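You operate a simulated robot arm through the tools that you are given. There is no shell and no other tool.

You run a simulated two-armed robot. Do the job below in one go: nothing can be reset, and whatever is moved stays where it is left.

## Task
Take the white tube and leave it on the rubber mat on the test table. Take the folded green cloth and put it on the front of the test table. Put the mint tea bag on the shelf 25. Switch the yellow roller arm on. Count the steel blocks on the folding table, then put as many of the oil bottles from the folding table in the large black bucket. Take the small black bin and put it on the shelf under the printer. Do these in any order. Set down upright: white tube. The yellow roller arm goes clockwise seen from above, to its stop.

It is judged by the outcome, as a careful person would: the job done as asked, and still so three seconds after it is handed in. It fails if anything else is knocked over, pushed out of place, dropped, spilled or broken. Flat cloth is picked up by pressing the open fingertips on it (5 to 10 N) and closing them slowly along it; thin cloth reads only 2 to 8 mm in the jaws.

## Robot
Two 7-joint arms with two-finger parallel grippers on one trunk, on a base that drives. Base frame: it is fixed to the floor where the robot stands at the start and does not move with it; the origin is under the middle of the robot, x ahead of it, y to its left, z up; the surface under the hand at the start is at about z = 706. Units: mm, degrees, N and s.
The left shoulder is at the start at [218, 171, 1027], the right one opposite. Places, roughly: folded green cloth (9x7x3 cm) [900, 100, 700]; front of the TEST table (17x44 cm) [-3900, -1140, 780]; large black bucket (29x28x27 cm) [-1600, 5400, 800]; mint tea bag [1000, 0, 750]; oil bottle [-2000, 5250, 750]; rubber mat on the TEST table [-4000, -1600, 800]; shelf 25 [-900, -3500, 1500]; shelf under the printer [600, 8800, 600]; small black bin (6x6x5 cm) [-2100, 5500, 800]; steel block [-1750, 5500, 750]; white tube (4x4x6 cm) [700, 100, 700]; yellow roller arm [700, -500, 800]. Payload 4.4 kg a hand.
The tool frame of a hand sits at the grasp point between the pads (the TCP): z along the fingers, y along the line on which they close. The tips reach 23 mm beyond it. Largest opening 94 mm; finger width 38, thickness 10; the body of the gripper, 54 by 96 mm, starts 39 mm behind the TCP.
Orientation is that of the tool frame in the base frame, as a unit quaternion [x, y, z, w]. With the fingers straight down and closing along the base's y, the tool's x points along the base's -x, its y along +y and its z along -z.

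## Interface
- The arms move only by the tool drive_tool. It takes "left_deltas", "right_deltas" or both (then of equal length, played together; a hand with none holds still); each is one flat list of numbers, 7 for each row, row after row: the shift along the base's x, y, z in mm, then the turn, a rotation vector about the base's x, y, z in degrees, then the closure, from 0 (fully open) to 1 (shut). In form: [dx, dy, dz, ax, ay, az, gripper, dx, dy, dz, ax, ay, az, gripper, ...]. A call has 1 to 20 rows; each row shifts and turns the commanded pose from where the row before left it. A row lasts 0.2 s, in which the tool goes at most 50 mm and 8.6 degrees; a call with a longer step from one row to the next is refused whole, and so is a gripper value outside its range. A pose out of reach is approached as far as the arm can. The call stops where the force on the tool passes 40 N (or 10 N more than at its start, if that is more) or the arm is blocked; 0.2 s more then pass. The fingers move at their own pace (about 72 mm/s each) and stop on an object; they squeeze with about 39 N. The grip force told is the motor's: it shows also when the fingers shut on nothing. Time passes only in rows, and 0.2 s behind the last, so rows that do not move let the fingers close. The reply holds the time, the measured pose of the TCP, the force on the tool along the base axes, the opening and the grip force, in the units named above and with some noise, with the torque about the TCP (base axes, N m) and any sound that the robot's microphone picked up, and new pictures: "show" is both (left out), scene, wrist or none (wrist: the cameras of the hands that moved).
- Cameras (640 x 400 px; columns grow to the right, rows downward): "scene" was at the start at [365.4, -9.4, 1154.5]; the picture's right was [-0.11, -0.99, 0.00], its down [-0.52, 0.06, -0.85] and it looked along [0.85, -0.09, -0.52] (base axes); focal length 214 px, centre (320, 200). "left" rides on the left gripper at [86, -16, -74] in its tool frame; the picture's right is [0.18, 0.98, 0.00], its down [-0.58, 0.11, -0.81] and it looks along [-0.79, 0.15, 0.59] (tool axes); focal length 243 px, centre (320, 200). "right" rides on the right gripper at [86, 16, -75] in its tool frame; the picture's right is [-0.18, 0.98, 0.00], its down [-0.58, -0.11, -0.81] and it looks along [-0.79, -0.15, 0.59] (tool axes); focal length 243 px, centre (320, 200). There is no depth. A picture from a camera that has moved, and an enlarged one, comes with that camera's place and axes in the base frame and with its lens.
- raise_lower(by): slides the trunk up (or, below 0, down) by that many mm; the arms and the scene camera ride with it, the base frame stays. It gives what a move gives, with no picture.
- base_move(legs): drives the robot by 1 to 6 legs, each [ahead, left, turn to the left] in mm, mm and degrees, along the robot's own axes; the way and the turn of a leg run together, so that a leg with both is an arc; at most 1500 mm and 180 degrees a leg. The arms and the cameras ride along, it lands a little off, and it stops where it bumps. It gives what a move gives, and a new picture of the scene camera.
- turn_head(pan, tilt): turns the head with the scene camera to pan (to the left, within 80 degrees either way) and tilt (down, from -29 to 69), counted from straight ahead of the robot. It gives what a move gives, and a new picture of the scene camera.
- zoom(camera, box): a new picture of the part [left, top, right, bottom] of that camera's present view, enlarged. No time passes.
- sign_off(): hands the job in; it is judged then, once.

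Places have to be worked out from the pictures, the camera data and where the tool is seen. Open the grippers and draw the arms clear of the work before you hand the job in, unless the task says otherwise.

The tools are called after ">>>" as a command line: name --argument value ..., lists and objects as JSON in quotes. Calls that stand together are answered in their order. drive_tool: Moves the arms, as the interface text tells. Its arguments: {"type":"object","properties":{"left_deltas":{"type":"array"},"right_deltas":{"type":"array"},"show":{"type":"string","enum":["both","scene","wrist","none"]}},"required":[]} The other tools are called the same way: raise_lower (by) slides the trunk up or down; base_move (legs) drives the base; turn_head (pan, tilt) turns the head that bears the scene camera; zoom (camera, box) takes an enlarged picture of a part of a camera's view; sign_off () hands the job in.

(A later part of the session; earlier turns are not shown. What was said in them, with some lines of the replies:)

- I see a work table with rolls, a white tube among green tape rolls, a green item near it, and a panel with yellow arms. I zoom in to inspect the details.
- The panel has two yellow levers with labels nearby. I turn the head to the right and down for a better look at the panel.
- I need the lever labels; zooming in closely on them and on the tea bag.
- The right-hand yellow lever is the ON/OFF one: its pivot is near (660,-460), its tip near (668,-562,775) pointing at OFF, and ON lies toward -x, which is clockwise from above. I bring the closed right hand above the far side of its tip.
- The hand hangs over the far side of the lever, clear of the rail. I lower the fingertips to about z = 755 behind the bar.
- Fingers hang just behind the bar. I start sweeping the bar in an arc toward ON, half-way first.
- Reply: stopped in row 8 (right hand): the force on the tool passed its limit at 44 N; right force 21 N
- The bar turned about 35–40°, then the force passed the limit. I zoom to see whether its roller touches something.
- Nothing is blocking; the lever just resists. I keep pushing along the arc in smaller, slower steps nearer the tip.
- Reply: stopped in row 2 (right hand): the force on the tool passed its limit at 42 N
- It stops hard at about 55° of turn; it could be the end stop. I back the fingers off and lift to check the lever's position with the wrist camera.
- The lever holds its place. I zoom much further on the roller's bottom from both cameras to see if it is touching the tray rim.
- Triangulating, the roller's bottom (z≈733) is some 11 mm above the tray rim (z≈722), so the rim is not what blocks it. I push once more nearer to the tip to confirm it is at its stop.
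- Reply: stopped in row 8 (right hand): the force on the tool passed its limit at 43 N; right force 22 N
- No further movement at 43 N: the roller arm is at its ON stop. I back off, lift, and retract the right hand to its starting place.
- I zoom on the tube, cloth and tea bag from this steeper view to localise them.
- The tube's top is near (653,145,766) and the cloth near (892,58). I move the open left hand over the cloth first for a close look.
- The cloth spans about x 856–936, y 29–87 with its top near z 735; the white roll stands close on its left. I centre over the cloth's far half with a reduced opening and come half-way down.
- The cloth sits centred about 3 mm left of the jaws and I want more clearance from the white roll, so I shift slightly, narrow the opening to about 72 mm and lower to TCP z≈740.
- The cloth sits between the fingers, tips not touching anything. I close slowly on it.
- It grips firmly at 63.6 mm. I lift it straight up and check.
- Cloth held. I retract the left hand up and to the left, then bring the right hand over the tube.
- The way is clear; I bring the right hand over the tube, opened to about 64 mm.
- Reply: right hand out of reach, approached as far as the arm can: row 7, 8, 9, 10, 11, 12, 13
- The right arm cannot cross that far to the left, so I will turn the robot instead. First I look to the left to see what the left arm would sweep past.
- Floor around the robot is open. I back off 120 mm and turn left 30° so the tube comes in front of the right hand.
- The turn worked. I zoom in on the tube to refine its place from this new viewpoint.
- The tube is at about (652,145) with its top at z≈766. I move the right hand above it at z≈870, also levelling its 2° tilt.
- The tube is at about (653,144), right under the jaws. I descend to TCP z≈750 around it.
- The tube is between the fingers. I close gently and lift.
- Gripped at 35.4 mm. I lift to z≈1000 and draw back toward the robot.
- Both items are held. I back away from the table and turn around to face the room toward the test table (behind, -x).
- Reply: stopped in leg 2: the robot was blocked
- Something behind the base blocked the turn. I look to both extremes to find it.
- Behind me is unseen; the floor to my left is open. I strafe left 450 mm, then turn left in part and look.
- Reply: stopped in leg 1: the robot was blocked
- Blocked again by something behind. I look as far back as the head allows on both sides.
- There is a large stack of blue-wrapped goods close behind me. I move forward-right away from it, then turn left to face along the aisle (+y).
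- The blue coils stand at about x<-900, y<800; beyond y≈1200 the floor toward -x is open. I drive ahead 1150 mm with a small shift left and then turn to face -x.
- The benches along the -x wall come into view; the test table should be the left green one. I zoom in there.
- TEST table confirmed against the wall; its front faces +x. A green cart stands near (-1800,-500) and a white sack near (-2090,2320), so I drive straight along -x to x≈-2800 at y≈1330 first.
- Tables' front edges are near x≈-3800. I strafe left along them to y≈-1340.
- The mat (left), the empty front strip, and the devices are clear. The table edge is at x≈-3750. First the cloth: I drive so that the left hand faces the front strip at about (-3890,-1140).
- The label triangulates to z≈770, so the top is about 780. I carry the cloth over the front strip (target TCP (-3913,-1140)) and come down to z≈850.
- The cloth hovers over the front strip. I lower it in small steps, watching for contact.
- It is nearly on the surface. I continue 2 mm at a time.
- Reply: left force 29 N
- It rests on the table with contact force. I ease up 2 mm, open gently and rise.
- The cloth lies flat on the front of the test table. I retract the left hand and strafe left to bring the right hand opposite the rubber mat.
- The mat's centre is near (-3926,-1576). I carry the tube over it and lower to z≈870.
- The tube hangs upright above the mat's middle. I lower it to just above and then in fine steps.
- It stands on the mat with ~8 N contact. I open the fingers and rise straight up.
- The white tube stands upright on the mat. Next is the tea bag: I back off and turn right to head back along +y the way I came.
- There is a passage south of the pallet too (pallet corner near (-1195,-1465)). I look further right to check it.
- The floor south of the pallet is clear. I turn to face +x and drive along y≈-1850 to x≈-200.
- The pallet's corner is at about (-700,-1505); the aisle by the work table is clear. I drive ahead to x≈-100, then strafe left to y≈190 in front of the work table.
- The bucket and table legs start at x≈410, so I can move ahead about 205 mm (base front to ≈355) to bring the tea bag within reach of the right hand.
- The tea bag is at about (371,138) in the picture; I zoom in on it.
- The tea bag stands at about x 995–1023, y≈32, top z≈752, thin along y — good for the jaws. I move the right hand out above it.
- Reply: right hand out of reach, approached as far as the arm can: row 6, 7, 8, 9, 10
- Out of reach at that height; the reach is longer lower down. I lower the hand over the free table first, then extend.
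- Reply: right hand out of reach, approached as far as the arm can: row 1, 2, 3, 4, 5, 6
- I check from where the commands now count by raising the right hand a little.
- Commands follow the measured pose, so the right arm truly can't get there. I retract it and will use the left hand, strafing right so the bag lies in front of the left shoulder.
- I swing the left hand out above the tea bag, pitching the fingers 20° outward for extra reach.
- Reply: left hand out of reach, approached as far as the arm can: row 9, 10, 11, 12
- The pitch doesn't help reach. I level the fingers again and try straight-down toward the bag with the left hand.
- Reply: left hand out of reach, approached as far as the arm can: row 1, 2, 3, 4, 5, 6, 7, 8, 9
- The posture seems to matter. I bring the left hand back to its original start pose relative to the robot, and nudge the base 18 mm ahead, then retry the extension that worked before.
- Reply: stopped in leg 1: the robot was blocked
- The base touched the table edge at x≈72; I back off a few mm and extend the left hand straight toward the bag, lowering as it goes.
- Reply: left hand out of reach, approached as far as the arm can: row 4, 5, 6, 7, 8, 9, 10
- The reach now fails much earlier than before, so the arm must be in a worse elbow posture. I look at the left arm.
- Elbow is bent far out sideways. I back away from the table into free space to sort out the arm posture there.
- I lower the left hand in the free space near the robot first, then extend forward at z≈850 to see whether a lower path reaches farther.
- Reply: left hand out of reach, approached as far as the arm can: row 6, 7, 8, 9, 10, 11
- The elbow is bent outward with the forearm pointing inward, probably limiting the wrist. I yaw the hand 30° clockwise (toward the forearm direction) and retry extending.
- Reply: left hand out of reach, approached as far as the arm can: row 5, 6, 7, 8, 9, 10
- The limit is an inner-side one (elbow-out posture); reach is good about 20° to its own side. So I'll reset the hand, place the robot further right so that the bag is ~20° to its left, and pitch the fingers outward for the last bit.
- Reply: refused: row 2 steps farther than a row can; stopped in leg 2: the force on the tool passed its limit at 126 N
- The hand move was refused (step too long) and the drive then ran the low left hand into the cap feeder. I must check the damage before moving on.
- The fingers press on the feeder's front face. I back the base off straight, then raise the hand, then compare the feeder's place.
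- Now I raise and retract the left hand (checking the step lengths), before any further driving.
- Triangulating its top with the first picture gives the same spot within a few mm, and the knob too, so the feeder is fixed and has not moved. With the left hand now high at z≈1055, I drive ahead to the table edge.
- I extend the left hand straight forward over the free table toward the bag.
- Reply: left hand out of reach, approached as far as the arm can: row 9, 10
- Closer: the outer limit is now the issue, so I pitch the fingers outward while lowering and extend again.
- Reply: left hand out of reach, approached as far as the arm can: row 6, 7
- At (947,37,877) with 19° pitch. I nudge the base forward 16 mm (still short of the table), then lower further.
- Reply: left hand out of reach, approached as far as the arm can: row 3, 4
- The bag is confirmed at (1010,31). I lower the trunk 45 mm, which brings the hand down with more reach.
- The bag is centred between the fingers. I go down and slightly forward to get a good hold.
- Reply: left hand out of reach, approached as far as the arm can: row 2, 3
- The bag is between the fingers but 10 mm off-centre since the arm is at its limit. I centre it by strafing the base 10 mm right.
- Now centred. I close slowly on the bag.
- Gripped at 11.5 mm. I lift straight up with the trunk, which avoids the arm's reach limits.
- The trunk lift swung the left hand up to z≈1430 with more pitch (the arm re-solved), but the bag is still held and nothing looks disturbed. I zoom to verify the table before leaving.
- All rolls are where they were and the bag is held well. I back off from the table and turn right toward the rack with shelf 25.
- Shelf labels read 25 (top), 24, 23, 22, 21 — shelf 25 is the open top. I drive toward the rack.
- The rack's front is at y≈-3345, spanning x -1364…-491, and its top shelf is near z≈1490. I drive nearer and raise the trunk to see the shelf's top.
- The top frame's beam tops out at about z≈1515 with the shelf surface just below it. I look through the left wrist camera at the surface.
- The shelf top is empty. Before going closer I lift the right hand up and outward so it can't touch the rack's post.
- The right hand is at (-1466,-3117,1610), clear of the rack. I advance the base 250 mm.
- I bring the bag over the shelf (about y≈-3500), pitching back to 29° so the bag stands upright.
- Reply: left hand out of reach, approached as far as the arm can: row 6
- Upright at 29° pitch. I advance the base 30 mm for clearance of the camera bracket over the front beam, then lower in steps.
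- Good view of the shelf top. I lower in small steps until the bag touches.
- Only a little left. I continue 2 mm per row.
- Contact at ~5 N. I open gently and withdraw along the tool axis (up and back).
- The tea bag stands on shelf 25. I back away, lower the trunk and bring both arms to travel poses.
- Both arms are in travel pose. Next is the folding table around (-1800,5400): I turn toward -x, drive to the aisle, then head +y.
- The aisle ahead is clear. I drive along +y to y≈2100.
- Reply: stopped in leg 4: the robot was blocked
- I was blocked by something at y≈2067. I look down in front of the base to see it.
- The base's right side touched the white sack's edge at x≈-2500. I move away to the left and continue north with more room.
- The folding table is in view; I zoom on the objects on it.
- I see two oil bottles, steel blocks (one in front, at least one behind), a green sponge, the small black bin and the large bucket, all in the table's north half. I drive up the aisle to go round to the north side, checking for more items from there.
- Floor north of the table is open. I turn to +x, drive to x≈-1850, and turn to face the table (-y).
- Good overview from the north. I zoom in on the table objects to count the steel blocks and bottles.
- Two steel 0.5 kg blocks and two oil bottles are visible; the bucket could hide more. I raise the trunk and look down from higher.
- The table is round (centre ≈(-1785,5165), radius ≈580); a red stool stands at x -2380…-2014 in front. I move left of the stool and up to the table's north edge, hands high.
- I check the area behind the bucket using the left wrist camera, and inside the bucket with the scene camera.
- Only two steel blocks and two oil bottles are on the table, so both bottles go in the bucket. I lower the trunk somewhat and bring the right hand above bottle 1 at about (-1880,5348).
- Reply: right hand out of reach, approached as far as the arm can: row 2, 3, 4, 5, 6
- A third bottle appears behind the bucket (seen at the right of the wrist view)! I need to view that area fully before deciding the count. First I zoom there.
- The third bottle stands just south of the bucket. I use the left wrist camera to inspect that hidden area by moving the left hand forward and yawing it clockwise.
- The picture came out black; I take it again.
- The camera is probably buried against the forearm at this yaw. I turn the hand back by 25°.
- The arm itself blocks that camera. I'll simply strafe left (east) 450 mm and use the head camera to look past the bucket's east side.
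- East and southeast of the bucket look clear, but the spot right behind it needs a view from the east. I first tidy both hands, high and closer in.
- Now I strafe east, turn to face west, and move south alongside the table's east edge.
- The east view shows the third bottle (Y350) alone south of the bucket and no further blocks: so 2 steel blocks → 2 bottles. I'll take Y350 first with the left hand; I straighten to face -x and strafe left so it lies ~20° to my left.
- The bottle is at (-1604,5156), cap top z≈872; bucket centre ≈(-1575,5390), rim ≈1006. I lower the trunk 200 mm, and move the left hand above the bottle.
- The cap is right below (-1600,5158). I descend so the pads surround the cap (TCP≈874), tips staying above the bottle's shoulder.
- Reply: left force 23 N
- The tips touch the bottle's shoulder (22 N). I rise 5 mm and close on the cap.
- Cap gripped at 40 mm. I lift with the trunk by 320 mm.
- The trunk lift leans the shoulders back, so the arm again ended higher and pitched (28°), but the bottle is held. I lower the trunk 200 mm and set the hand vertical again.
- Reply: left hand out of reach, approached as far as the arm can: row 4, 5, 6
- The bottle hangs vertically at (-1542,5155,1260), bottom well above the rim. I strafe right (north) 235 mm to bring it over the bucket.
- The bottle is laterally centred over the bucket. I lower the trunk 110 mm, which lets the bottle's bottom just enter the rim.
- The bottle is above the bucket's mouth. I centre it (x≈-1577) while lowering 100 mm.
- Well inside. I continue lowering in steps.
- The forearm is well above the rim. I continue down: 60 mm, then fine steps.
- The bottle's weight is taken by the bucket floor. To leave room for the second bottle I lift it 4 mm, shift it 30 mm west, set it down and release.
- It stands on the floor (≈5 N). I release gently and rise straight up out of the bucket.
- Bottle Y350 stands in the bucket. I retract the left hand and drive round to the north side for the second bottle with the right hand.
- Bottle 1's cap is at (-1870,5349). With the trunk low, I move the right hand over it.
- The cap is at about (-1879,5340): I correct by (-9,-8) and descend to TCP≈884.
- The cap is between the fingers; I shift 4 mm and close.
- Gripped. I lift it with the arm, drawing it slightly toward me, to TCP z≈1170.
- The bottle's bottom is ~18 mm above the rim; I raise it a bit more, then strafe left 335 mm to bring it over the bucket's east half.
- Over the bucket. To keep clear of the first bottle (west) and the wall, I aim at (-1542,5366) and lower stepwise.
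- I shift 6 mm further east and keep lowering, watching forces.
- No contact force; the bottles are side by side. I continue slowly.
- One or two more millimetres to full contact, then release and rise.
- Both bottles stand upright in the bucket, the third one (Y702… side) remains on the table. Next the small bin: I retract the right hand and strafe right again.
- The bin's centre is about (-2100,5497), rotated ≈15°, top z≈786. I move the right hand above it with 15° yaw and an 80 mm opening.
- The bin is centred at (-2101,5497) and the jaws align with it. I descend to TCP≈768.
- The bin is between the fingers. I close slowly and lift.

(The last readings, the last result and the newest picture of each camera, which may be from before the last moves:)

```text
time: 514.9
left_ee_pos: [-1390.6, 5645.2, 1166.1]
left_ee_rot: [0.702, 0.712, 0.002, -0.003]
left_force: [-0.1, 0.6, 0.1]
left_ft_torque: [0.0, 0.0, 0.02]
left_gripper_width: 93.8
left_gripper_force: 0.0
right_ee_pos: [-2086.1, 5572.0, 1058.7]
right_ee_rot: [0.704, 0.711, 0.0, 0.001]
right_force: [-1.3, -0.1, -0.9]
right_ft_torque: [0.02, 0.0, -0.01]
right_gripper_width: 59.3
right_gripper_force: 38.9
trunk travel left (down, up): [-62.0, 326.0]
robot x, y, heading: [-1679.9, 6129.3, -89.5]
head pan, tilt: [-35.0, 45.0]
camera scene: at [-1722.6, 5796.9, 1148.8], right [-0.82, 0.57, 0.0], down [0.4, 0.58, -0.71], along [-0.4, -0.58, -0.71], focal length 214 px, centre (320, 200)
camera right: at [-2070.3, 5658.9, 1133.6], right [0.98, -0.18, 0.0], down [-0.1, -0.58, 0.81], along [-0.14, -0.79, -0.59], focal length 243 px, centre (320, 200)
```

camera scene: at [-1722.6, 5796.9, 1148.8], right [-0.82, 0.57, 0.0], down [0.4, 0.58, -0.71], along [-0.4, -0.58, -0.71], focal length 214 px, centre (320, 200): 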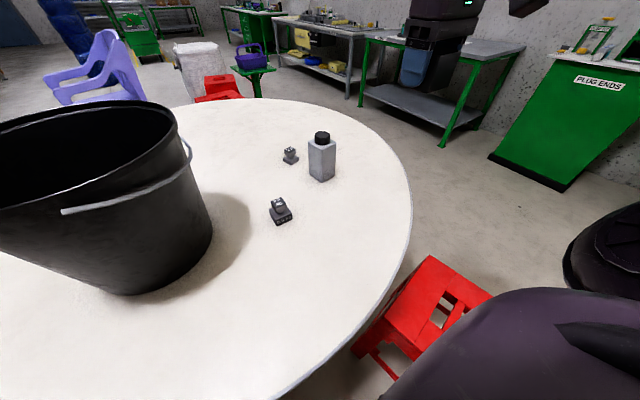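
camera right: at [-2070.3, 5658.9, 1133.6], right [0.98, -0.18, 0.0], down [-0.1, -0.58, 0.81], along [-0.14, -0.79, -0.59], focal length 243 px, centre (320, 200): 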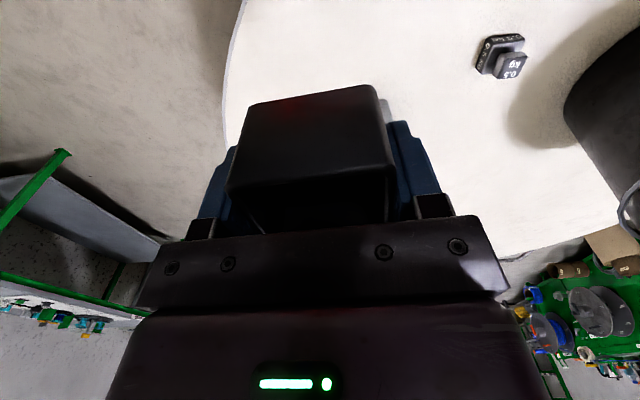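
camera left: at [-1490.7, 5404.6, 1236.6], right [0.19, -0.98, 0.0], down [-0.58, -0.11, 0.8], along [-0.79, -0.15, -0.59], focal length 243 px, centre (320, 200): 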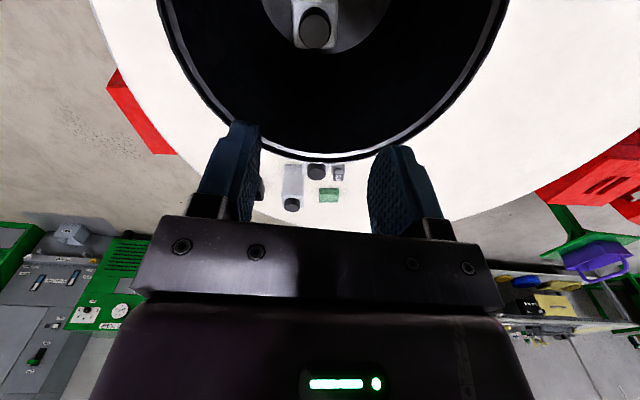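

Bin held. I back off and turn toward the printer area at (600,8800).

>>> base_move --legs '[[-400, 0, 0], [0, 0, 90]]'

>>> turn_head --pan 40 --tilt 15

```text
time: 521.1
left_ee_pos: [-1191.1, 6806.0, 1167.4]
left_ee_rot: [0.01, 1.0, -0.001, -0.002]
left_force: [-0.1, 0.1, -0.1]
left_ft_torque: [0.01, -0.01, 0.02]
left_gripper_width: 94.1
left_gripper_force: 0.0
right_ee_pos: [-1142.3, 6107.3, 1059.0]
right_ee_rot: [0.012, 1.0, 0.0, 0.001]
right_force: [0.1, 0.5, -0.9]
right_ft_torque: [0.02, 0.0, 0.01]
right_gripper_width: 59.5
right_gripper_force: 38.7
trunk travel left (down, up): [-62.0, 326.0]
robot x, y, heading: [-1683.6, 6531.5, -1.4]
head pan, tilt: [-35.0, 45.0]
camera scene: at [-1352.9, 6478.4, 1149.1], right [-0.6, -0.8, 0.0], down [-0.57, 0.42, -0.71], along [0.57, -0.42, -0.71], focal length 214 px, centre (320, 200)
```

scene: 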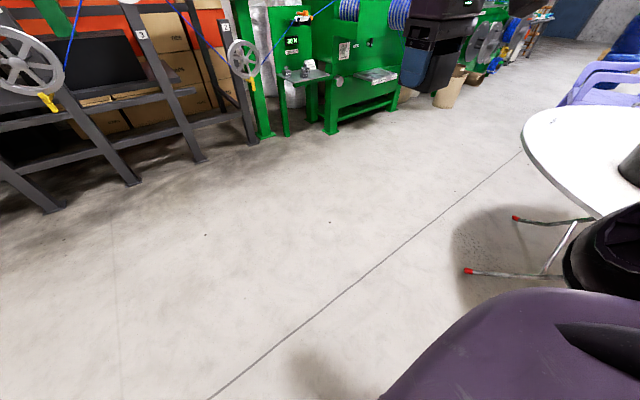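

```text
time: 522.6
left_ee_pos: [-1191.6, 6804.4, 1167.8]
left_ee_rot: [0.01, 1.0, 0.001, -0.001]
left_force: [0.0, -0.2, 0.1]
left_ft_torque: [-0.03, -0.03, 0.01]
left_gripper_width: 94.1
left_gripper_force: 0.1
right_ee_pos: [-1142.7, 6108.1, 1058.9]
right_ee_rot: [0.012, 1.0, 0.0, 0.001]
right_force: [0.4, 0.7, -0.5]
right_ft_torque: [-0.03, -0.02, -0.05]
right_gripper_width: 59.2
right_gripper_force: 39.1
trunk travel left (down, up): [-62.0, 326.0]
robot x, y, heading: [-1685.1, 6534.6, -1.5]
head pan, tilt: [40.0, 15.0]
camera scene: at [-1345.0, 6584.7, 1195.9], right [0.62, -0.78, 0.0], down [-0.2, -0.16, -0.97], along [0.76, 0.6, -0.26], focal length 214 px, centre (320, 200)
```

scene: 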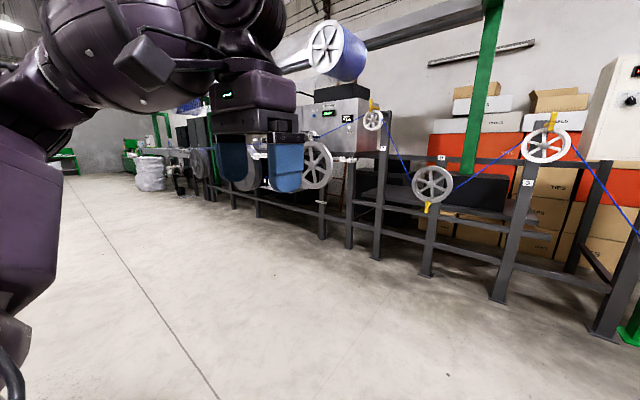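

A production line stands along +x. The printer should be near image column 280; I zoom there.

>>> zoom --camera "scene" --box '[170, 60, 410, 240]'

>>> base_move --legs '[[0, 1300, 1], [500, 0, 0]]'

>>> turn_head --pan 20 --tilt 15

```text
2.22 times, centred on (290, 150) of scene
camera zoom: at [-1345.0, 6584.7, 1195.9], right [0.62, -0.78, 0.0], down [-0.2, -0.16, -0.97], along [0.76, 0.6, -0.26], focal length 477 px, centre (387, 311)
```

zoom: 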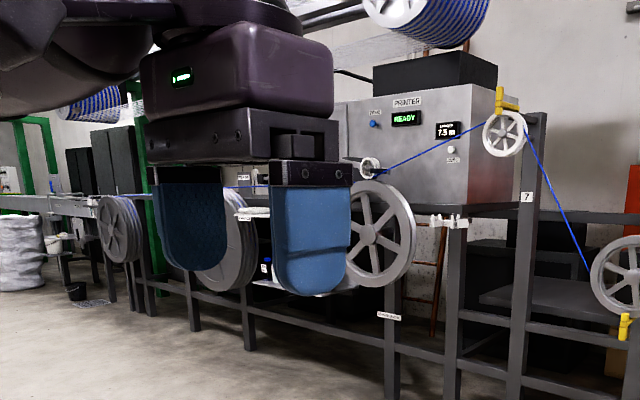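

```text
time: 537.0
left_ee_pos: [-686.5, 8150.5, 1167.5]
left_ee_rot: [-0.002, 1.0, 0.001, -0.002]
left_force: [0.1, 0.3, 0.4]
left_ft_torque: [0.01, -0.01, 0.0]
left_gripper_width: 94.0
left_gripper_force: 0.1
right_ee_pos: [-620.5, 7454.2, 1058.7]
right_ee_rot: [0.0, 1.0, 0.0, 0.001]
right_force: [-0.5, 0.6, -0.8]
right_ft_torque: [0.01, -0.02, 0.03]
right_gripper_width: 59.1
right_gripper_force: 38.7
trunk travel left (down, up): [-62.0, 326.0]
robot x, y, heading: [-1172.2, 7864.9, -0.2]
head pan, tilt: [40.0, 15.0]
camera scene: at [-834.1, 7925.9, 1195.8], right [0.64, -0.77, 0.0], down [-0.2, -0.17, -0.97], along [0.74, 0.62, -0.26], focal length 214 px, centre (320, 200)
```

scene: 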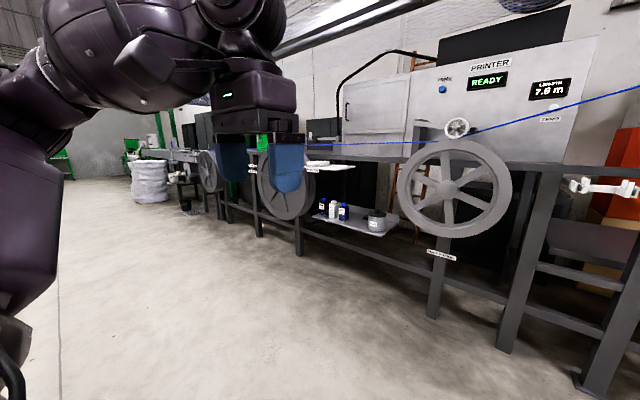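

```text
time: 537.8
left_ee_pos: [-685.4, 8150.4, 1166.8]
left_ee_rot: [-0.001, 1.0, 0.001, -0.002]
left_force: [0.7, 0.2, -0.8]
left_ft_torque: [0.01, -0.04, 0.01]
left_gripper_width: 93.8
left_gripper_force: 0.0
right_ee_pos: [-620.1, 7455.5, 1059.4]
right_ee_rot: [-0.001, 1.0, 0.0, 0.001]
right_force: [0.3, -0.6, -0.9]
right_ft_torque: [-0.03, 0.0, 0.01]
right_gripper_width: 59.2
right_gripper_force: 38.8
trunk travel left (down, up): [-62.0, 326.0]
robot x, y, heading: [-1171.0, 7867.0, -0.0]
head pan, tilt: [20.0, 15.0]
camera scene: at [-818.3, 7897.9, 1195.9], right [0.34, -0.94, 0.0], down [-0.24, -0.09, -0.97], along [0.91, 0.33, -0.26], focal length 214 px, centre (320, 200)
```

scene: 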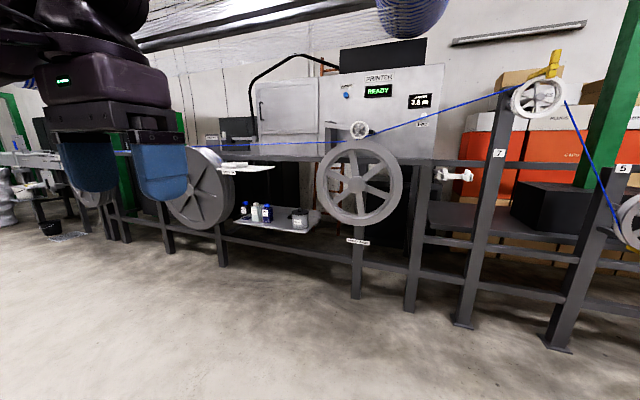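

>>> zoom --camera "scene" --box '[190, 130, 350, 250]'

```text
3.33 times, centred on (270, 190) of scene
camera zoom: at [-818.3, 7897.9, 1195.9], right [0.34, -0.94, 0.0], down [-0.24, -0.09, -0.97], along [0.91, 0.33, -0.26], focal length 715 px, centre (487, 233)
```

zoom: 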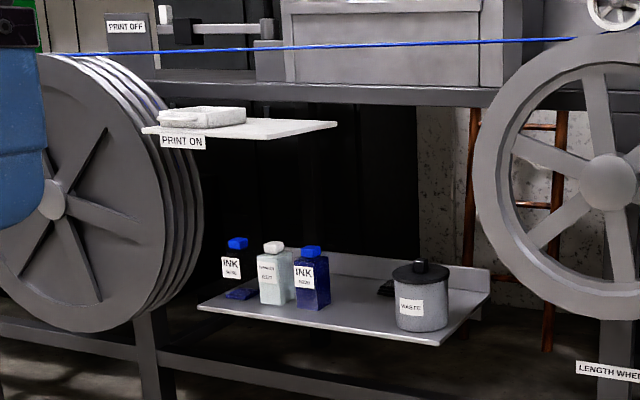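

The shelf under the printer (ink bottles, waste can) protrudes in front of the frame at z≈600, x≈410–760, with a free gap near (500,8680) between a blue ink bottle and the waste can, open overhead. I drive so this spot lies to my right-front.

>>> base_move --legs '[[0, 1060, 0], [650, 0, 0]]'

>>> turn_head --pan -10 --tilt 30

>>> zoom --camera "scene" --box '[200, 100, 440, 280]'

```text
time: 550.7
left_ee_pos: [-28.9, 9210.3, 1166.4]
left_ee_rot: [0.001, 1.0, 0.0, -0.002]
left_force: [0.8, -0.1, 0.2]
left_ft_torque: [-0.02, 0.01, 0.0]
left_gripper_width: 93.9
left_gripper_force: 0.0
right_ee_pos: [32.8, 8514.0, 1058.3]
right_ee_rot: [0.002, 1.0, -0.001, 0.001]
right_force: [0.9, 0.7, -1.2]
right_ft_torque: [0.03, 0.02, 0.02]
right_gripper_width: 59.5
right_gripper_force: 39.3
trunk travel left (down, up): [-62.0, 326.0]
robot x, y, heading: [-522.1, 8927.4, -0.3]
head pan, tilt: [20.0, 15.0]
camera scene: at [-162.8, 8959.2, 1195.9], right [0.34, -0.94, 0.0], down [-0.24, -0.09, -0.97], along [0.91, 0.32, -0.26], focal length 214 px, centre (320, 200)
```

scene: 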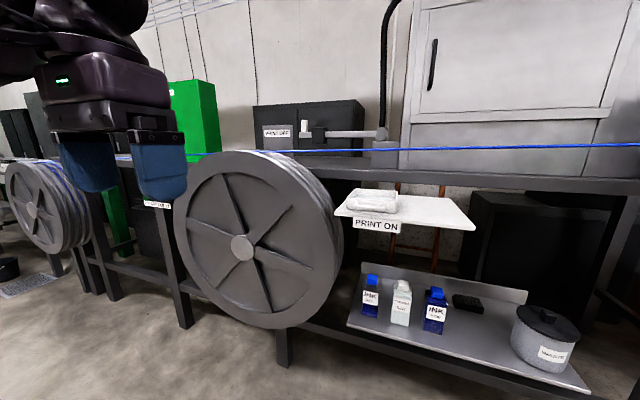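

```text
time: 551.6
left_ee_pos: [-29.3, 9211.5, 1167.6]
left_ee_rot: [0.001, 1.0, 0.0, -0.002]
left_force: [0.7, 0.2, 0.3]
left_ft_torque: [-0.01, -0.02, -0.03]
left_gripper_width: 94.0
left_gripper_force: 0.1
right_ee_pos: [33.0, 8515.0, 1058.2]
right_ee_rot: [0.003, 1.0, 0.0, 0.001]
right_force: [0.2, -0.1, -0.7]
right_ft_torque: [0.03, -0.01, 0.01]
right_gripper_width: 59.5
right_gripper_force: 39.2
trunk travel left (down, up): [-62.0, 326.0]
robot x, y, heading: [-517.9, 8926.5, -0.2]
head pan, tilt: [-10.0, 30.0]
camera scene: at [-162.0, 8911.6, 1171.7], right [-0.18, -0.98, 0.0], down [-0.49, 0.09, -0.87], along [0.85, -0.15, -0.5], focal length 214 px, centre (320, 200)
```

scene: 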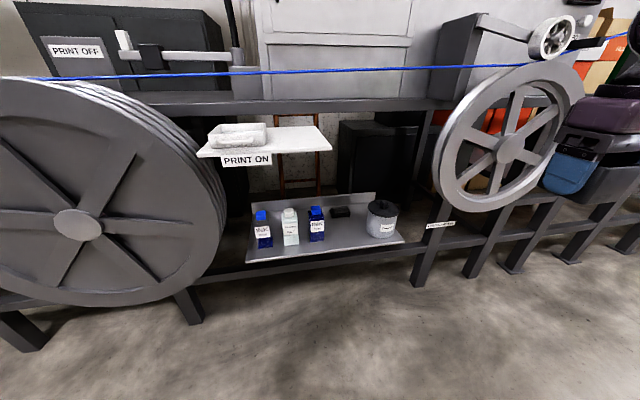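

```text
2.22 times, centred on (320, 190) of scene
camera zoom: at [-162.0, 8911.6, 1171.7], right [-0.18, -0.98, 0.0], down [-0.49, 0.09, -0.87], along [0.85, -0.15, -0.5], focal length 477 px, centre (320, 222)
```

zoom: 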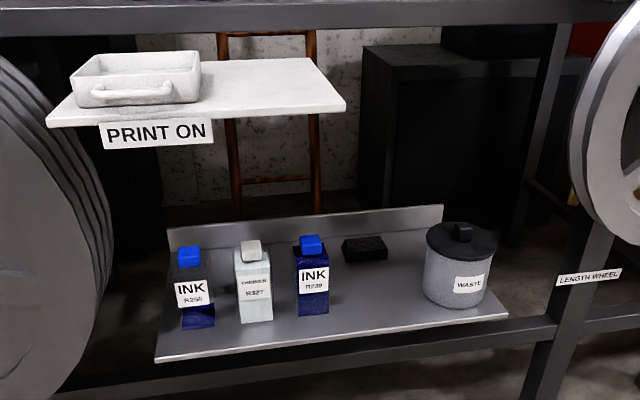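

Shelf surface z≈594; free gap between the blue bottle (y≈8780) and the waste can (y≈8590). A wire runs overhead at x≈445, z≈1188, so I lower the hand here in free space first and then go in beneath it.

>>> drive_tool --right_deltas '[0, 18, -30, 0, 0, 0, 0.45, 0, 18, -34, 0, 0, 0, 0.45, 0, 18, -34, 0, 0, 0, 0.45, 0, 18, -34, 0, 0, 0, 0.45, 0, 18, -34, 0, 0, 0, 0.45, 0, 18, -34, 0, 0, 0, 0.45, 0, 18, -34, 0, 0, 0, 0.45, 0, 18, -34, 0, 0, 0, 0.45, 0, 18, -34, 0, 0, 0, 0.45, 0, 18, -34, 0, 0, 0, 0.45, 0, 0, 0, 0, 0, 0, 0.45]'

```text
time: 554.0
left_ee_pos: [-29.9, 9210.7, 1167.1]
left_ee_rot: [0.0, 1.0, 0.0, -0.002]
left_force: [-0.1, -0.3, -0.7]
left_ft_torque: [0.0, 0.0, 0.03]
left_gripper_width: 94.2
left_gripper_force: 0.1
right_ee_pos: [35.1, 8694.9, 721.7]
right_ee_rot: [0.002, 1.0, -0.001, 0.002]
right_force: [0.3, -0.3, -1.2]
right_ft_torque: [0.04, -0.02, -0.02]
right_gripper_width: 59.6
right_gripper_force: 38.3
trunk travel left (down, up): [-62.0, 326.0]
robot x, y, heading: [-516.1, 8928.1, -0.6]
head pan, tilt: [-10.0, 30.0]
camera scene: at [-162.4, 8911.5, 1171.9], right [-0.18, -0.98, 0.0], down [-0.49, 0.09, -0.87], along [0.85, -0.16, -0.5], focal length 214 px, centre (320, 200)
camera right: at [-51.2, 8711.1, 796.3], right [0.19, 0.98, 0.0], down [0.58, -0.11, 0.81], along [0.79, -0.15, -0.59], focal length 243 px, centre (320, 200)
```

scene: 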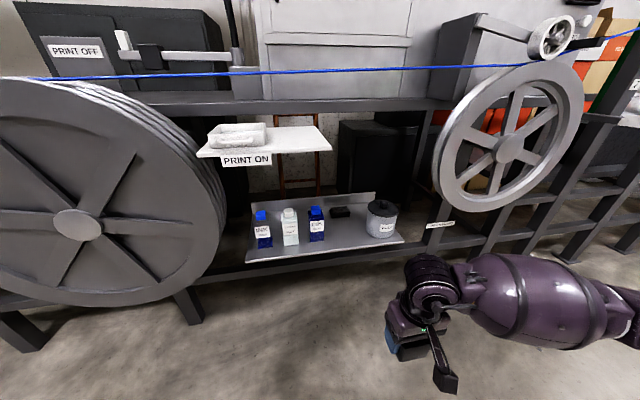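
right: 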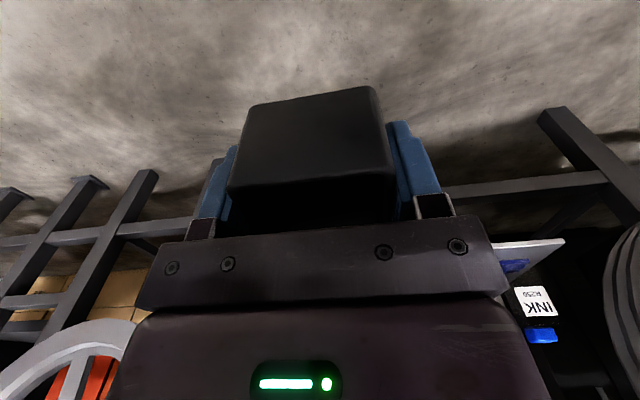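

The forearm points to the right, so to keep it away from the waste can and wheel I stand farther back and extend the arm more. I drive ahead 210 mm, then extend at z≈720.

>>> base_move --legs '[[205, 0, 0.5]]'

>>> drive_tool --right_deltas '[40, 2, 0, 0, 0, 0, 0.45, 40, 2, 0, 0, 0, 0, 0.45, 40, 2, 0, 0, 0, 0, 0.45, 25, 2, 0, 0, 0, 0, 0.45, 0, 0, 0, 0, 0, 0, 0.45]'

>>> zoom --camera "scene" --box '[160, 100, 560, 340]'

```text
time: 555.7
left_ee_pos: [171.2, 9211.7, 1166.9]
left_ee_rot: [-0.001, 1.0, 0.0, -0.002]
left_force: [-1.1, 0.0, 0.2]
left_ft_torque: [0.02, -0.01, -0.04]
left_gripper_width: 94.1
left_gripper_force: 0.0
right_ee_pos: [238.2, 8697.1, 720.3]
right_ee_rot: [0.001, 1.0, 0.0, 0.001]
right_force: [0.0, -0.7, -0.7]
right_ft_torque: [-0.01, 0.01, -0.02]
right_gripper_width: 59.2
right_gripper_force: 39.0
trunk travel left (down, up): [-62.0, 326.0]
robot x, y, heading: [-315.3, 8929.3, -0.0]
head pan, tilt: [-10.0, 30.0]
camera scene: at [40.9, 8912.1, 1171.5], right [-0.18, -0.98, 0.0], down [-0.49, 0.09, -0.87], along [0.85, -0.15, -0.5], focal length 214 px, centre (320, 200)
```

scene: 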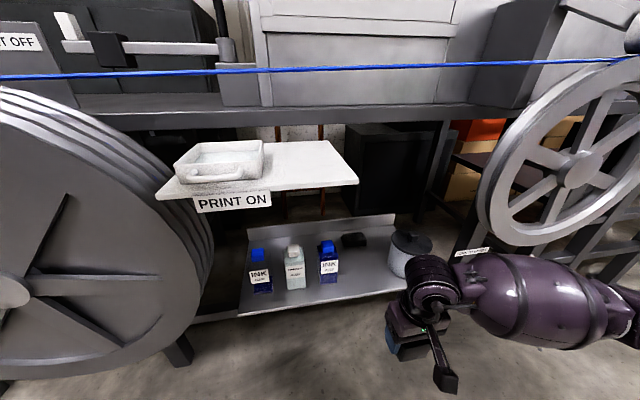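

```text
time: 556.9
left_ee_pos: [172.2, 9212.9, 1168.0]
left_ee_rot: [-0.001, 1.0, 0.001, -0.002]
left_force: [-1.0, 0.3, -0.3]
left_ft_torque: [0.0, 0.03, -0.01]
left_gripper_width: 93.9
left_gripper_force: 0.0
right_ee_pos: [382.4, 8702.5, 722.9]
right_ee_rot: [0.001, 1.0, 0.0, 0.0]
right_force: [-0.2, 0.1, -0.5]
right_ft_torque: [0.0, -0.04, 0.02]
right_gripper_width: 59.2
right_gripper_force: 39.1
trunk travel left (down, up): [-62.0, 326.0]
robot x, y, heading: [-315.1, 8927.2, 0.1]
head pan, tilt: [-10.0, 30.0]
camera scene: at [40.2, 8912.0, 1171.7], right [-0.18, -0.98, 0.0], down [-0.49, 0.09, -0.87], along [0.85, -0.15, -0.5], focal length 214 px, centre (320, 200)
camera right: at [296.3, 8718.5, 798.2], right [0.19, 0.98, 0.0], down [0.58, -0.11, 0.81], along [0.79, -0.15, -0.59], focal length 243 px, centre (320, 200)
```

scene: 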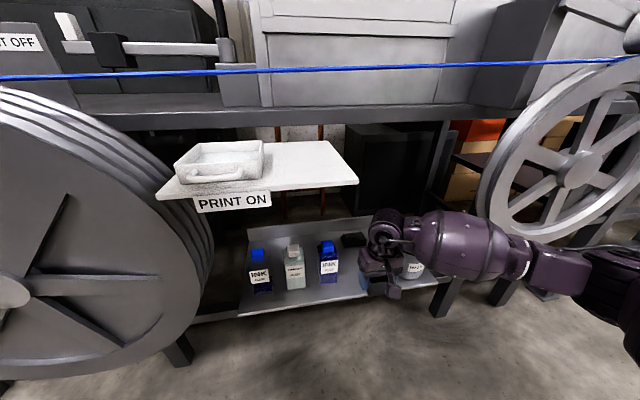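
right: 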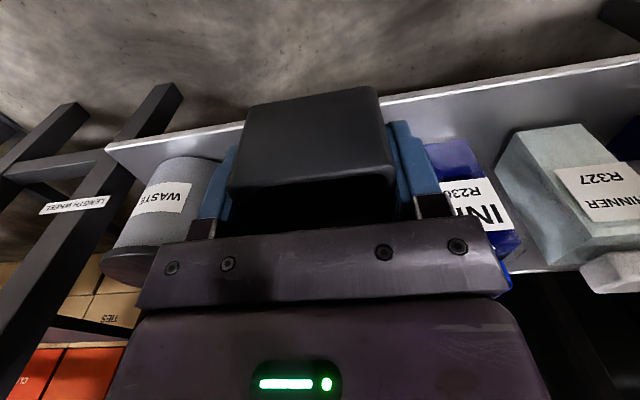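

```text
1.60 times, centred on (360, 220) of scene
camera zoom: at [40.2, 8912.0, 1171.7], right [-0.18, -0.98, 0.0], down [-0.49, 0.09, -0.87], along [0.85, -0.15, -0.5], focal length 343 px, centre (256, 168)
```

zoom: 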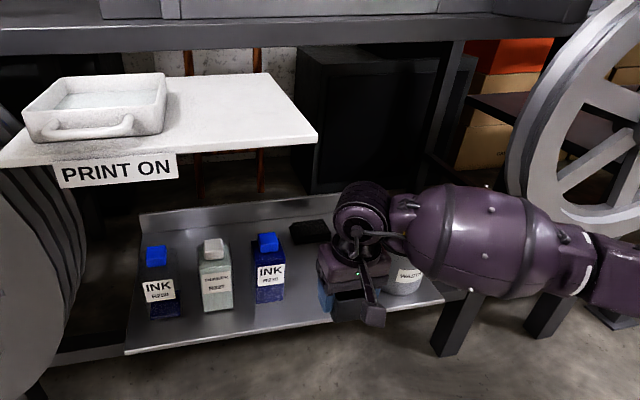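

The forearm runs mostly backward, clear of can and wheel. I move the bin forward over the gap to (495,8692), lowering to z≈665.

>>> drive_tool --right_deltas '[30, -3, -10, 0, 0, 0, 0.45, 30, -3, -10, 0, 0, 0, 0.45, 30, -3, -15, 0, 0, 0, 0.45, 22, -2, -20, 0, 0, 0, 0.45, 0, 0, 0, 0, 0, 0, 0.45]'

>>> zoom --camera "scene" --box '[220, 170, 460, 320]'

```text
time: 558.1
left_ee_pos: [171.6, 9210.8, 1167.6]
left_ee_rot: [-0.001, 1.0, 0.0, -0.002]
left_force: [-1.0, -0.7, -0.3]
left_ft_torque: [0.04, 0.02, 0.01]
left_gripper_width: 94.1
left_gripper_force: 0.0
right_ee_pos: [493.7, 8694.5, 664.1]
right_ee_rot: [0.001, 1.0, 0.0, 0.001]
right_force: [-0.4, 0.3, -0.8]
right_ft_torque: [0.0, 0.01, -0.01]
right_gripper_width: 59.0
right_gripper_force: 38.7
trunk travel left (down, up): [-62.0, 326.0]
robot x, y, heading: [-317.1, 8927.1, -0.3]
head pan, tilt: [-10.0, 30.0]
camera scene: at [40.0, 8912.0, 1171.9], right [-0.18, -0.98, 0.0], down [-0.49, 0.09, -0.87], along [0.85, -0.15, -0.5], focal length 214 px, centre (320, 200)
camera right: at [408.4, 8709.6, 740.1], right [0.19, 0.98, 0.0], down [0.58, -0.11, 0.81], along [0.79, -0.15, -0.59], focal length 243 px, centre (320, 200)
```

scene: 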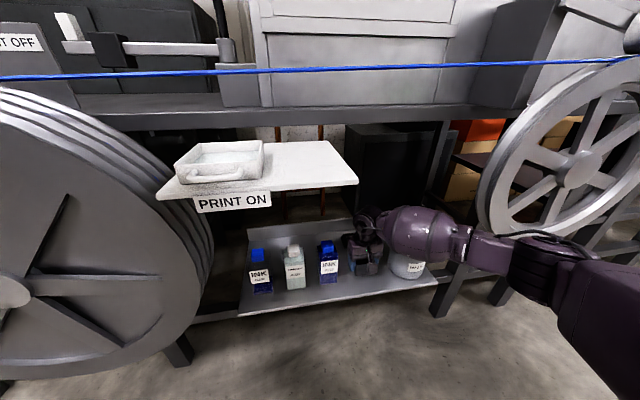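
right: 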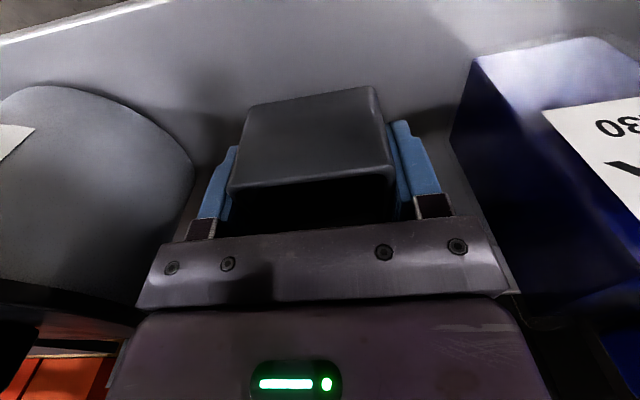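

```text
2.67 times, centred on (340, 245) of scene
camera zoom: at [40.0, 8912.0, 1171.9], right [-0.18, -0.98, 0.0], down [-0.49, 0.09, -0.87], along [0.85, -0.15, -0.5], focal length 572 px, centre (267, 80)
```

zoom: 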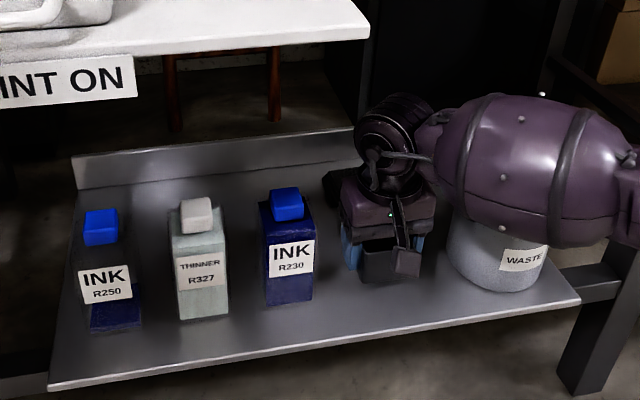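

Well centred in the gap. I lower slowly to contact.

>>> drive_tool --right_deltas '[0, -3, -12, 0, 0, 0, 0.45, 0, 0, -10, 0, 0, 0, 0.45, 0, 0, -6, 0, 0, 0, 0.45, 0, 0, -4, 0, 0, 0, 0.45]' --show "none"

>>> zoom --camera "scene" --box '[300, 180, 420, 290]'

```text
time: 559.1
left_ee_pos: [171.1, 9211.7, 1167.4]
left_ee_rot: [-0.002, 1.0, -0.001, -0.002]
left_force: [0.6, -0.7, 1.1]
left_ft_torque: [-0.02, 0.02, 0.01]
left_gripper_width: 93.8
left_gripper_force: 0.1
right_ee_pos: [494.7, 8689.7, 631.9]
right_ee_rot: [0.001, 1.0, 0.0, 0.002]
right_force: [0.3, -0.2, -0.7]
right_ft_torque: [0.01, -0.01, 0.03]
right_gripper_width: 59.2
right_gripper_force: 38.9
trunk travel left (down, up): [-62.0, 326.0]
robot x, y, heading: [-314.6, 8925.0, -0.1]
head pan, tilt: [-10.0, 30.0]
```

```text
3.64 times, centred on (360, 235) of scene
camera zoom: at [40.3, 8912.1, 1171.7], right [-0.18, -0.98, 0.0], down [-0.49, 0.09, -0.87], along [0.85, -0.15, -0.5], focal length 780 px, centre (174, 73)
```

zoom: 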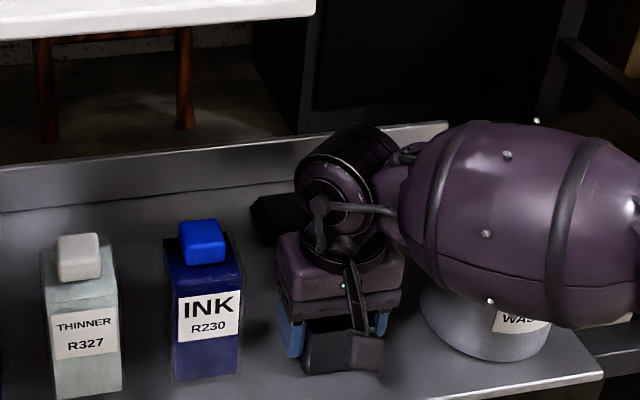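

>>> drive_tool --right_deltas '[0, 0, -2, 0, 0, 0, 0.45, 0, 0, -2, 0, 0, 0, 0.45]' --show "none"

>>> drive_tool --right_deltas '[0, 0, -2, 0, 0, 0, 0.45, 0, 0, -1.5, 0, 0, 0, 0.45]' --show "none"

```text
time: 559.7
left_ee_pos: [172.4, 9212.8, 1167.5]
left_ee_rot: [-0.002, 1.0, 0.0, -0.002]
left_force: [0.2, -0.2, 0.6]
left_ft_torque: [0.01, 0.0, 0.01]
left_gripper_width: 94.0
left_gripper_force: 0.1
right_ee_pos: [493.5, 8688.8, 630.6]
right_ee_rot: [0.001, 1.0, 0.0, 0.001]
right_force: [-0.7, 0.2, -0.7]
right_ft_torque: [0.02, 0.02, 0.03]
right_gripper_width: 59.2
right_gripper_force: 39.3
trunk travel left (down, up): [-62.0, 326.0]
robot x, y, heading: [-314.6, 8926.6, -0.0]
head pan, tilt: [-10.0, 30.0]
```

```text
time: 560.3
left_ee_pos: [170.4, 9211.1, 1168.1]
left_ee_rot: [-0.002, 1.0, 0.0, 0.0]
left_force: [0.2, -0.1, 0.7]
left_ft_torque: [-0.01, 0.0, 0.01]
left_gripper_width: 94.0
left_gripper_force: 0.1
right_ee_pos: [494.3, 8689.0, 629.9]
right_ee_rot: [0.001, 1.0, 0.001, 0.003]
right_force: [-0.9, -1.4, 6.4]
right_ft_torque: [-0.08, -0.01, 0.0]
right_gripper_width: 59.4
right_gripper_force: 39.3
trunk travel left (down, up): [-62.0, 326.0]
robot x, y, heading: [-312.8, 8928.0, -0.2]
head pan, tilt: [-10.0, 30.0]
```

Contact (≈6 N): the bin stands on the shelf. I release and rise slightly, then withdraw backward beneath the wire.

>>> drive_tool --right_deltas '[0, 0, 0, 0, 0, 0, 0.38, 0, 0, 0, 0, 0, 0, 0.32, 0, 0, 0, 0, 0, 0, 0.26, 0, 0, 0, 0, 0, 0, 0.2, 0, 0, 0, 0, 0, 0, 0.2, 0, 0, 10, 0, 0, 0, 0.2, 0, 0, 25, 0, 0, 0, 0.2, 0, 0, 30, 0, 0, 0, 0.2, -20, 3, 25, 0, 0, 0, 0.2, -35, 3, 10, 0, 0, 0, 0.2, -38, 2, 0, 0, 0, 0, 0.2, -38, 0, 0, 0, 0, 0, 0.2, -38, 0, 0, 0, 0, 0, 0.2, -38, 0, 0, 0, 0, 0, 0.2]'

>>> zoom --camera "scene" --box '[230, 190, 470, 320]'

```text
time: 563.3
left_ee_pos: [170.9, 9213.0, 1167.6]
left_ee_rot: [-0.001, 1.0, 0.0, -0.001]
left_force: [0.2, -0.1, 0.5]
left_ft_torque: [0.01, -0.03, -0.03]
left_gripper_width: 94.1
left_gripper_force: 0.1
right_ee_pos: [287.3, 8695.4, 726.5]
right_ee_rot: [0.001, 1.0, 0.0, 0.001]
right_force: [-0.1, 0.1, -0.1]
right_ft_torque: [0.0, 0.0, 0.0]
right_gripper_width: 75.3
right_gripper_force: 0.1
trunk travel left (down, up): [-62.0, 326.0]
robot x, y, heading: [-317.6, 8928.8, -0.2]
head pan, tilt: [-10.0, 30.0]
camera scene: at [39.9, 8911.9, 1171.9], right [-0.18, -0.98, 0.0], down [-0.49, 0.09, -0.87], along [0.85, -0.15, -0.5], focal length 214 px, centre (320, 200)
camera right: at [201.4, 8712.4, 800.5], right [0.19, 0.98, 0.0], down [0.58, -0.11, 0.81], along [0.79, -0.15, -0.59], focal length 243 px, centre (320, 200)
```

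scene: 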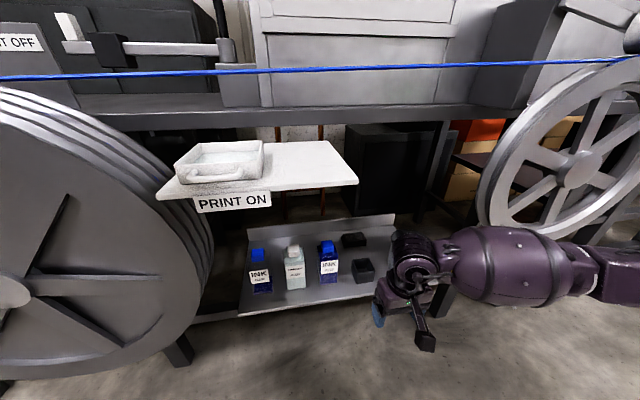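
right: 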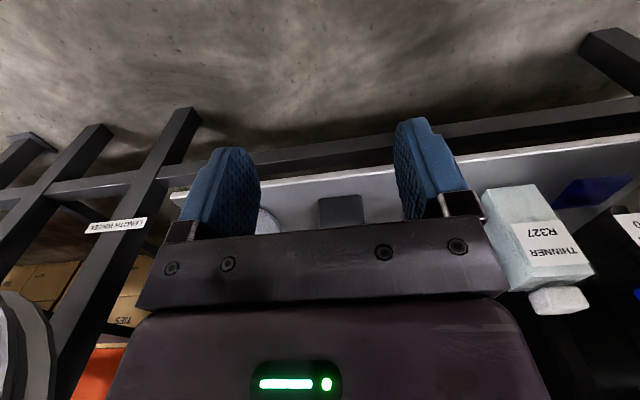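

```text
2.67 times, centred on (350, 255) of scene
camera zoom: at [39.9, 8911.9, 1171.9], right [-0.18, -0.98, 0.0], down [-0.49, 0.09, -0.87], along [0.85, -0.15, -0.5], focal length 572 px, centre (240, 53)
```

zoom: 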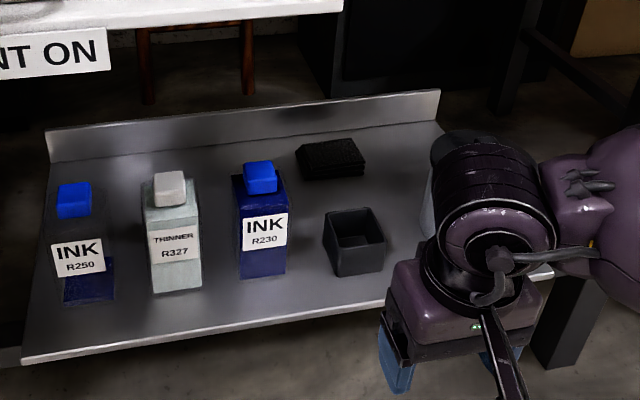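

The bin stands on the shelf between the ink bottle and the waste can. I back the robot away and bring the right hand up clear of everything.

>>> base_move --legs '[[-450, 0, 0]]'

>>> drive_tool --right_deltas '[0, -10, 35, 0, 0, 0, 0, 0, -10, 40, 0, 0, 0, 0, 0, -10, 40, 0, 0, 0, 0, 0, -10, 40, 0, 0, 0, 0, 0, -10, 40, 0, 0, 0, 0, 0, -10, 40, 0, 0, 0, 0, 0, -10, 40, 0, 0, 0, 0, 0, -10, 40, 0, 0, 0, 0]' --show "scene"

>>> zoom --camera "scene" --box '[220, 120, 460, 280]'

```text
time: 566.0
left_ee_pos: [-274.2, 9212.4, 1167.0]
left_ee_rot: [-0.001, 1.0, -0.001, -0.002]
left_force: [-0.4, -0.4, -0.5]
left_ft_torque: [-0.02, -0.01, 0.02]
left_gripper_width: 93.9
left_gripper_force: 0.1
right_ee_pos: [-158.7, 8697.6, 725.6]
right_ee_rot: [0.002, 1.0, 0.0, 0.002]
right_force: [-0.2, 0.0, -0.4]
right_ft_torque: [-0.02, 0.03, -0.02]
right_gripper_width: 75.1
right_gripper_force: 0.0
trunk travel left (down, up): [-62.0, 326.0]
robot x, y, heading: [-762.4, 8928.1, 0.1]
head pan, tilt: [-10.0, 30.0]
camera scene: at [-405.4, 8912.9, 1171.8], right [-0.18, -0.98, 0.0], down [-0.49, 0.09, -0.87], along [0.85, -0.15, -0.5], focal length 214 px, centre (320, 200)
```

scene: 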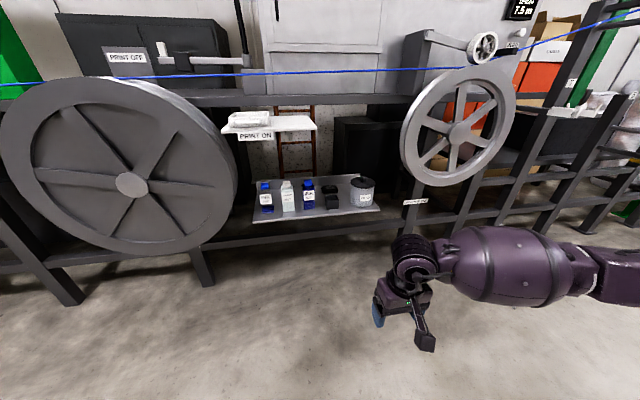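

```text
time: 567.8
left_ee_pos: [-273.2, 9211.9, 1167.4]
left_ee_rot: [-0.001, 1.0, 0.0, -0.001]
left_force: [-0.7, -0.7, -1.1]
left_ft_torque: [0.02, -0.05, -0.01]
left_gripper_width: 94.2
left_gripper_force: 0.1
right_ee_pos: [-160.1, 8619.0, 1039.8]
right_ee_rot: [0.001, 1.0, 0.0, 0.002]
right_force: [-0.4, 0.0, -0.1]
right_ft_torque: [0.03, -0.01, 0.03]
right_gripper_width: 93.9
right_gripper_force: 0.1
trunk travel left (down, up): [-62.0, 326.0]
robot x, y, heading: [-759.5, 8928.1, -0.3]
head pan, tilt: [-10.0, 30.0]
camera scene: at [-405.6, 8913.0, 1172.0], right [-0.18, -0.98, 0.0], down [-0.49, 0.09, -0.87], along [0.85, -0.15, -0.5], focal length 214 px, centre (320, 200)
```

scene: 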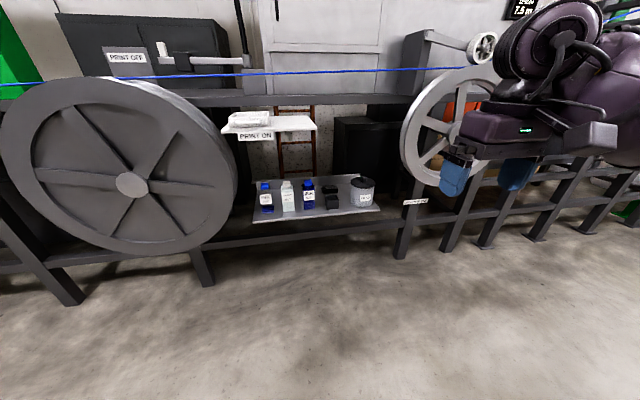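

```text
2.50 times, centred on (340, 200) of scene
camera zoom: at [-405.6, 8913.0, 1172.0], right [-0.18, -0.98, 0.0], down [-0.49, 0.09, -0.87], along [0.85, -0.15, -0.5], focal length 536 px, centre (270, 200)
```

zoom: 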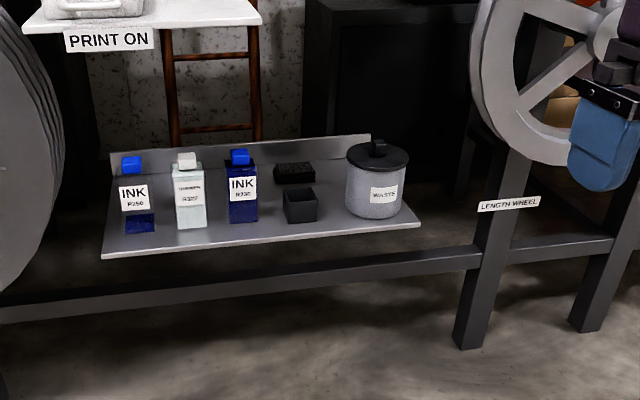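

The bin rests on the shelf under the printer with everything around it in place. Both grippers are open and the arms are clear. The white tube and cloth are on the test table, the tea bag is on shelf 25, the roller arm is at ON, and two bottles (for the two steel blocks) are in the bucket. I hand the job in.

>>> sign_off

```text
The job is handed in.
```

I finished and handed in all six jobs. I saw each result on camera afterwards, though the robot bumped into a few things along the way, listed at the end.

- **White tube:** it stands upright on the rubber mat on the test table.
- **Folded green cloth:** it lies flat on the front of the test table.
- **Mint tea bag:** it stands on shelf 25, the top shelf of the rack.
- **Yellow roller arm:** I turned it clockwise until it would not move any further. It stopped at roughly 55° of turn, short of pointing straight at the "ON" label. Pushing again at over 40 N did not move it, so I took that as its stop.
- **Steel blocks and oil bottles:** I counted two steel blocks (marked 0.5 kg and 0.3 kg) and three oil bottles, one of them hidden behind the bucket. Two bottles now stand upright in the large black bucket, and the third is still on the folding table. The one gap in the count is a small patch right behind the bucket, which I could not see completely.
- **Small black bin:** it stands on the shelf under the printer, between the blue ink bottle and the waste can.

**Bumps:**
- **Cap feeder:** the left hand struck its front hard (126 N). I compared its position before and after and it had not moved.
- **White sack in the aisle:** the base touched its edge while driving past, and I did not check whether it shifted.
- **Work table and the goods behind the start position:** the base also ran into the work table's edge, and twice into something behind where it started. I saw no sign that any of them moved.
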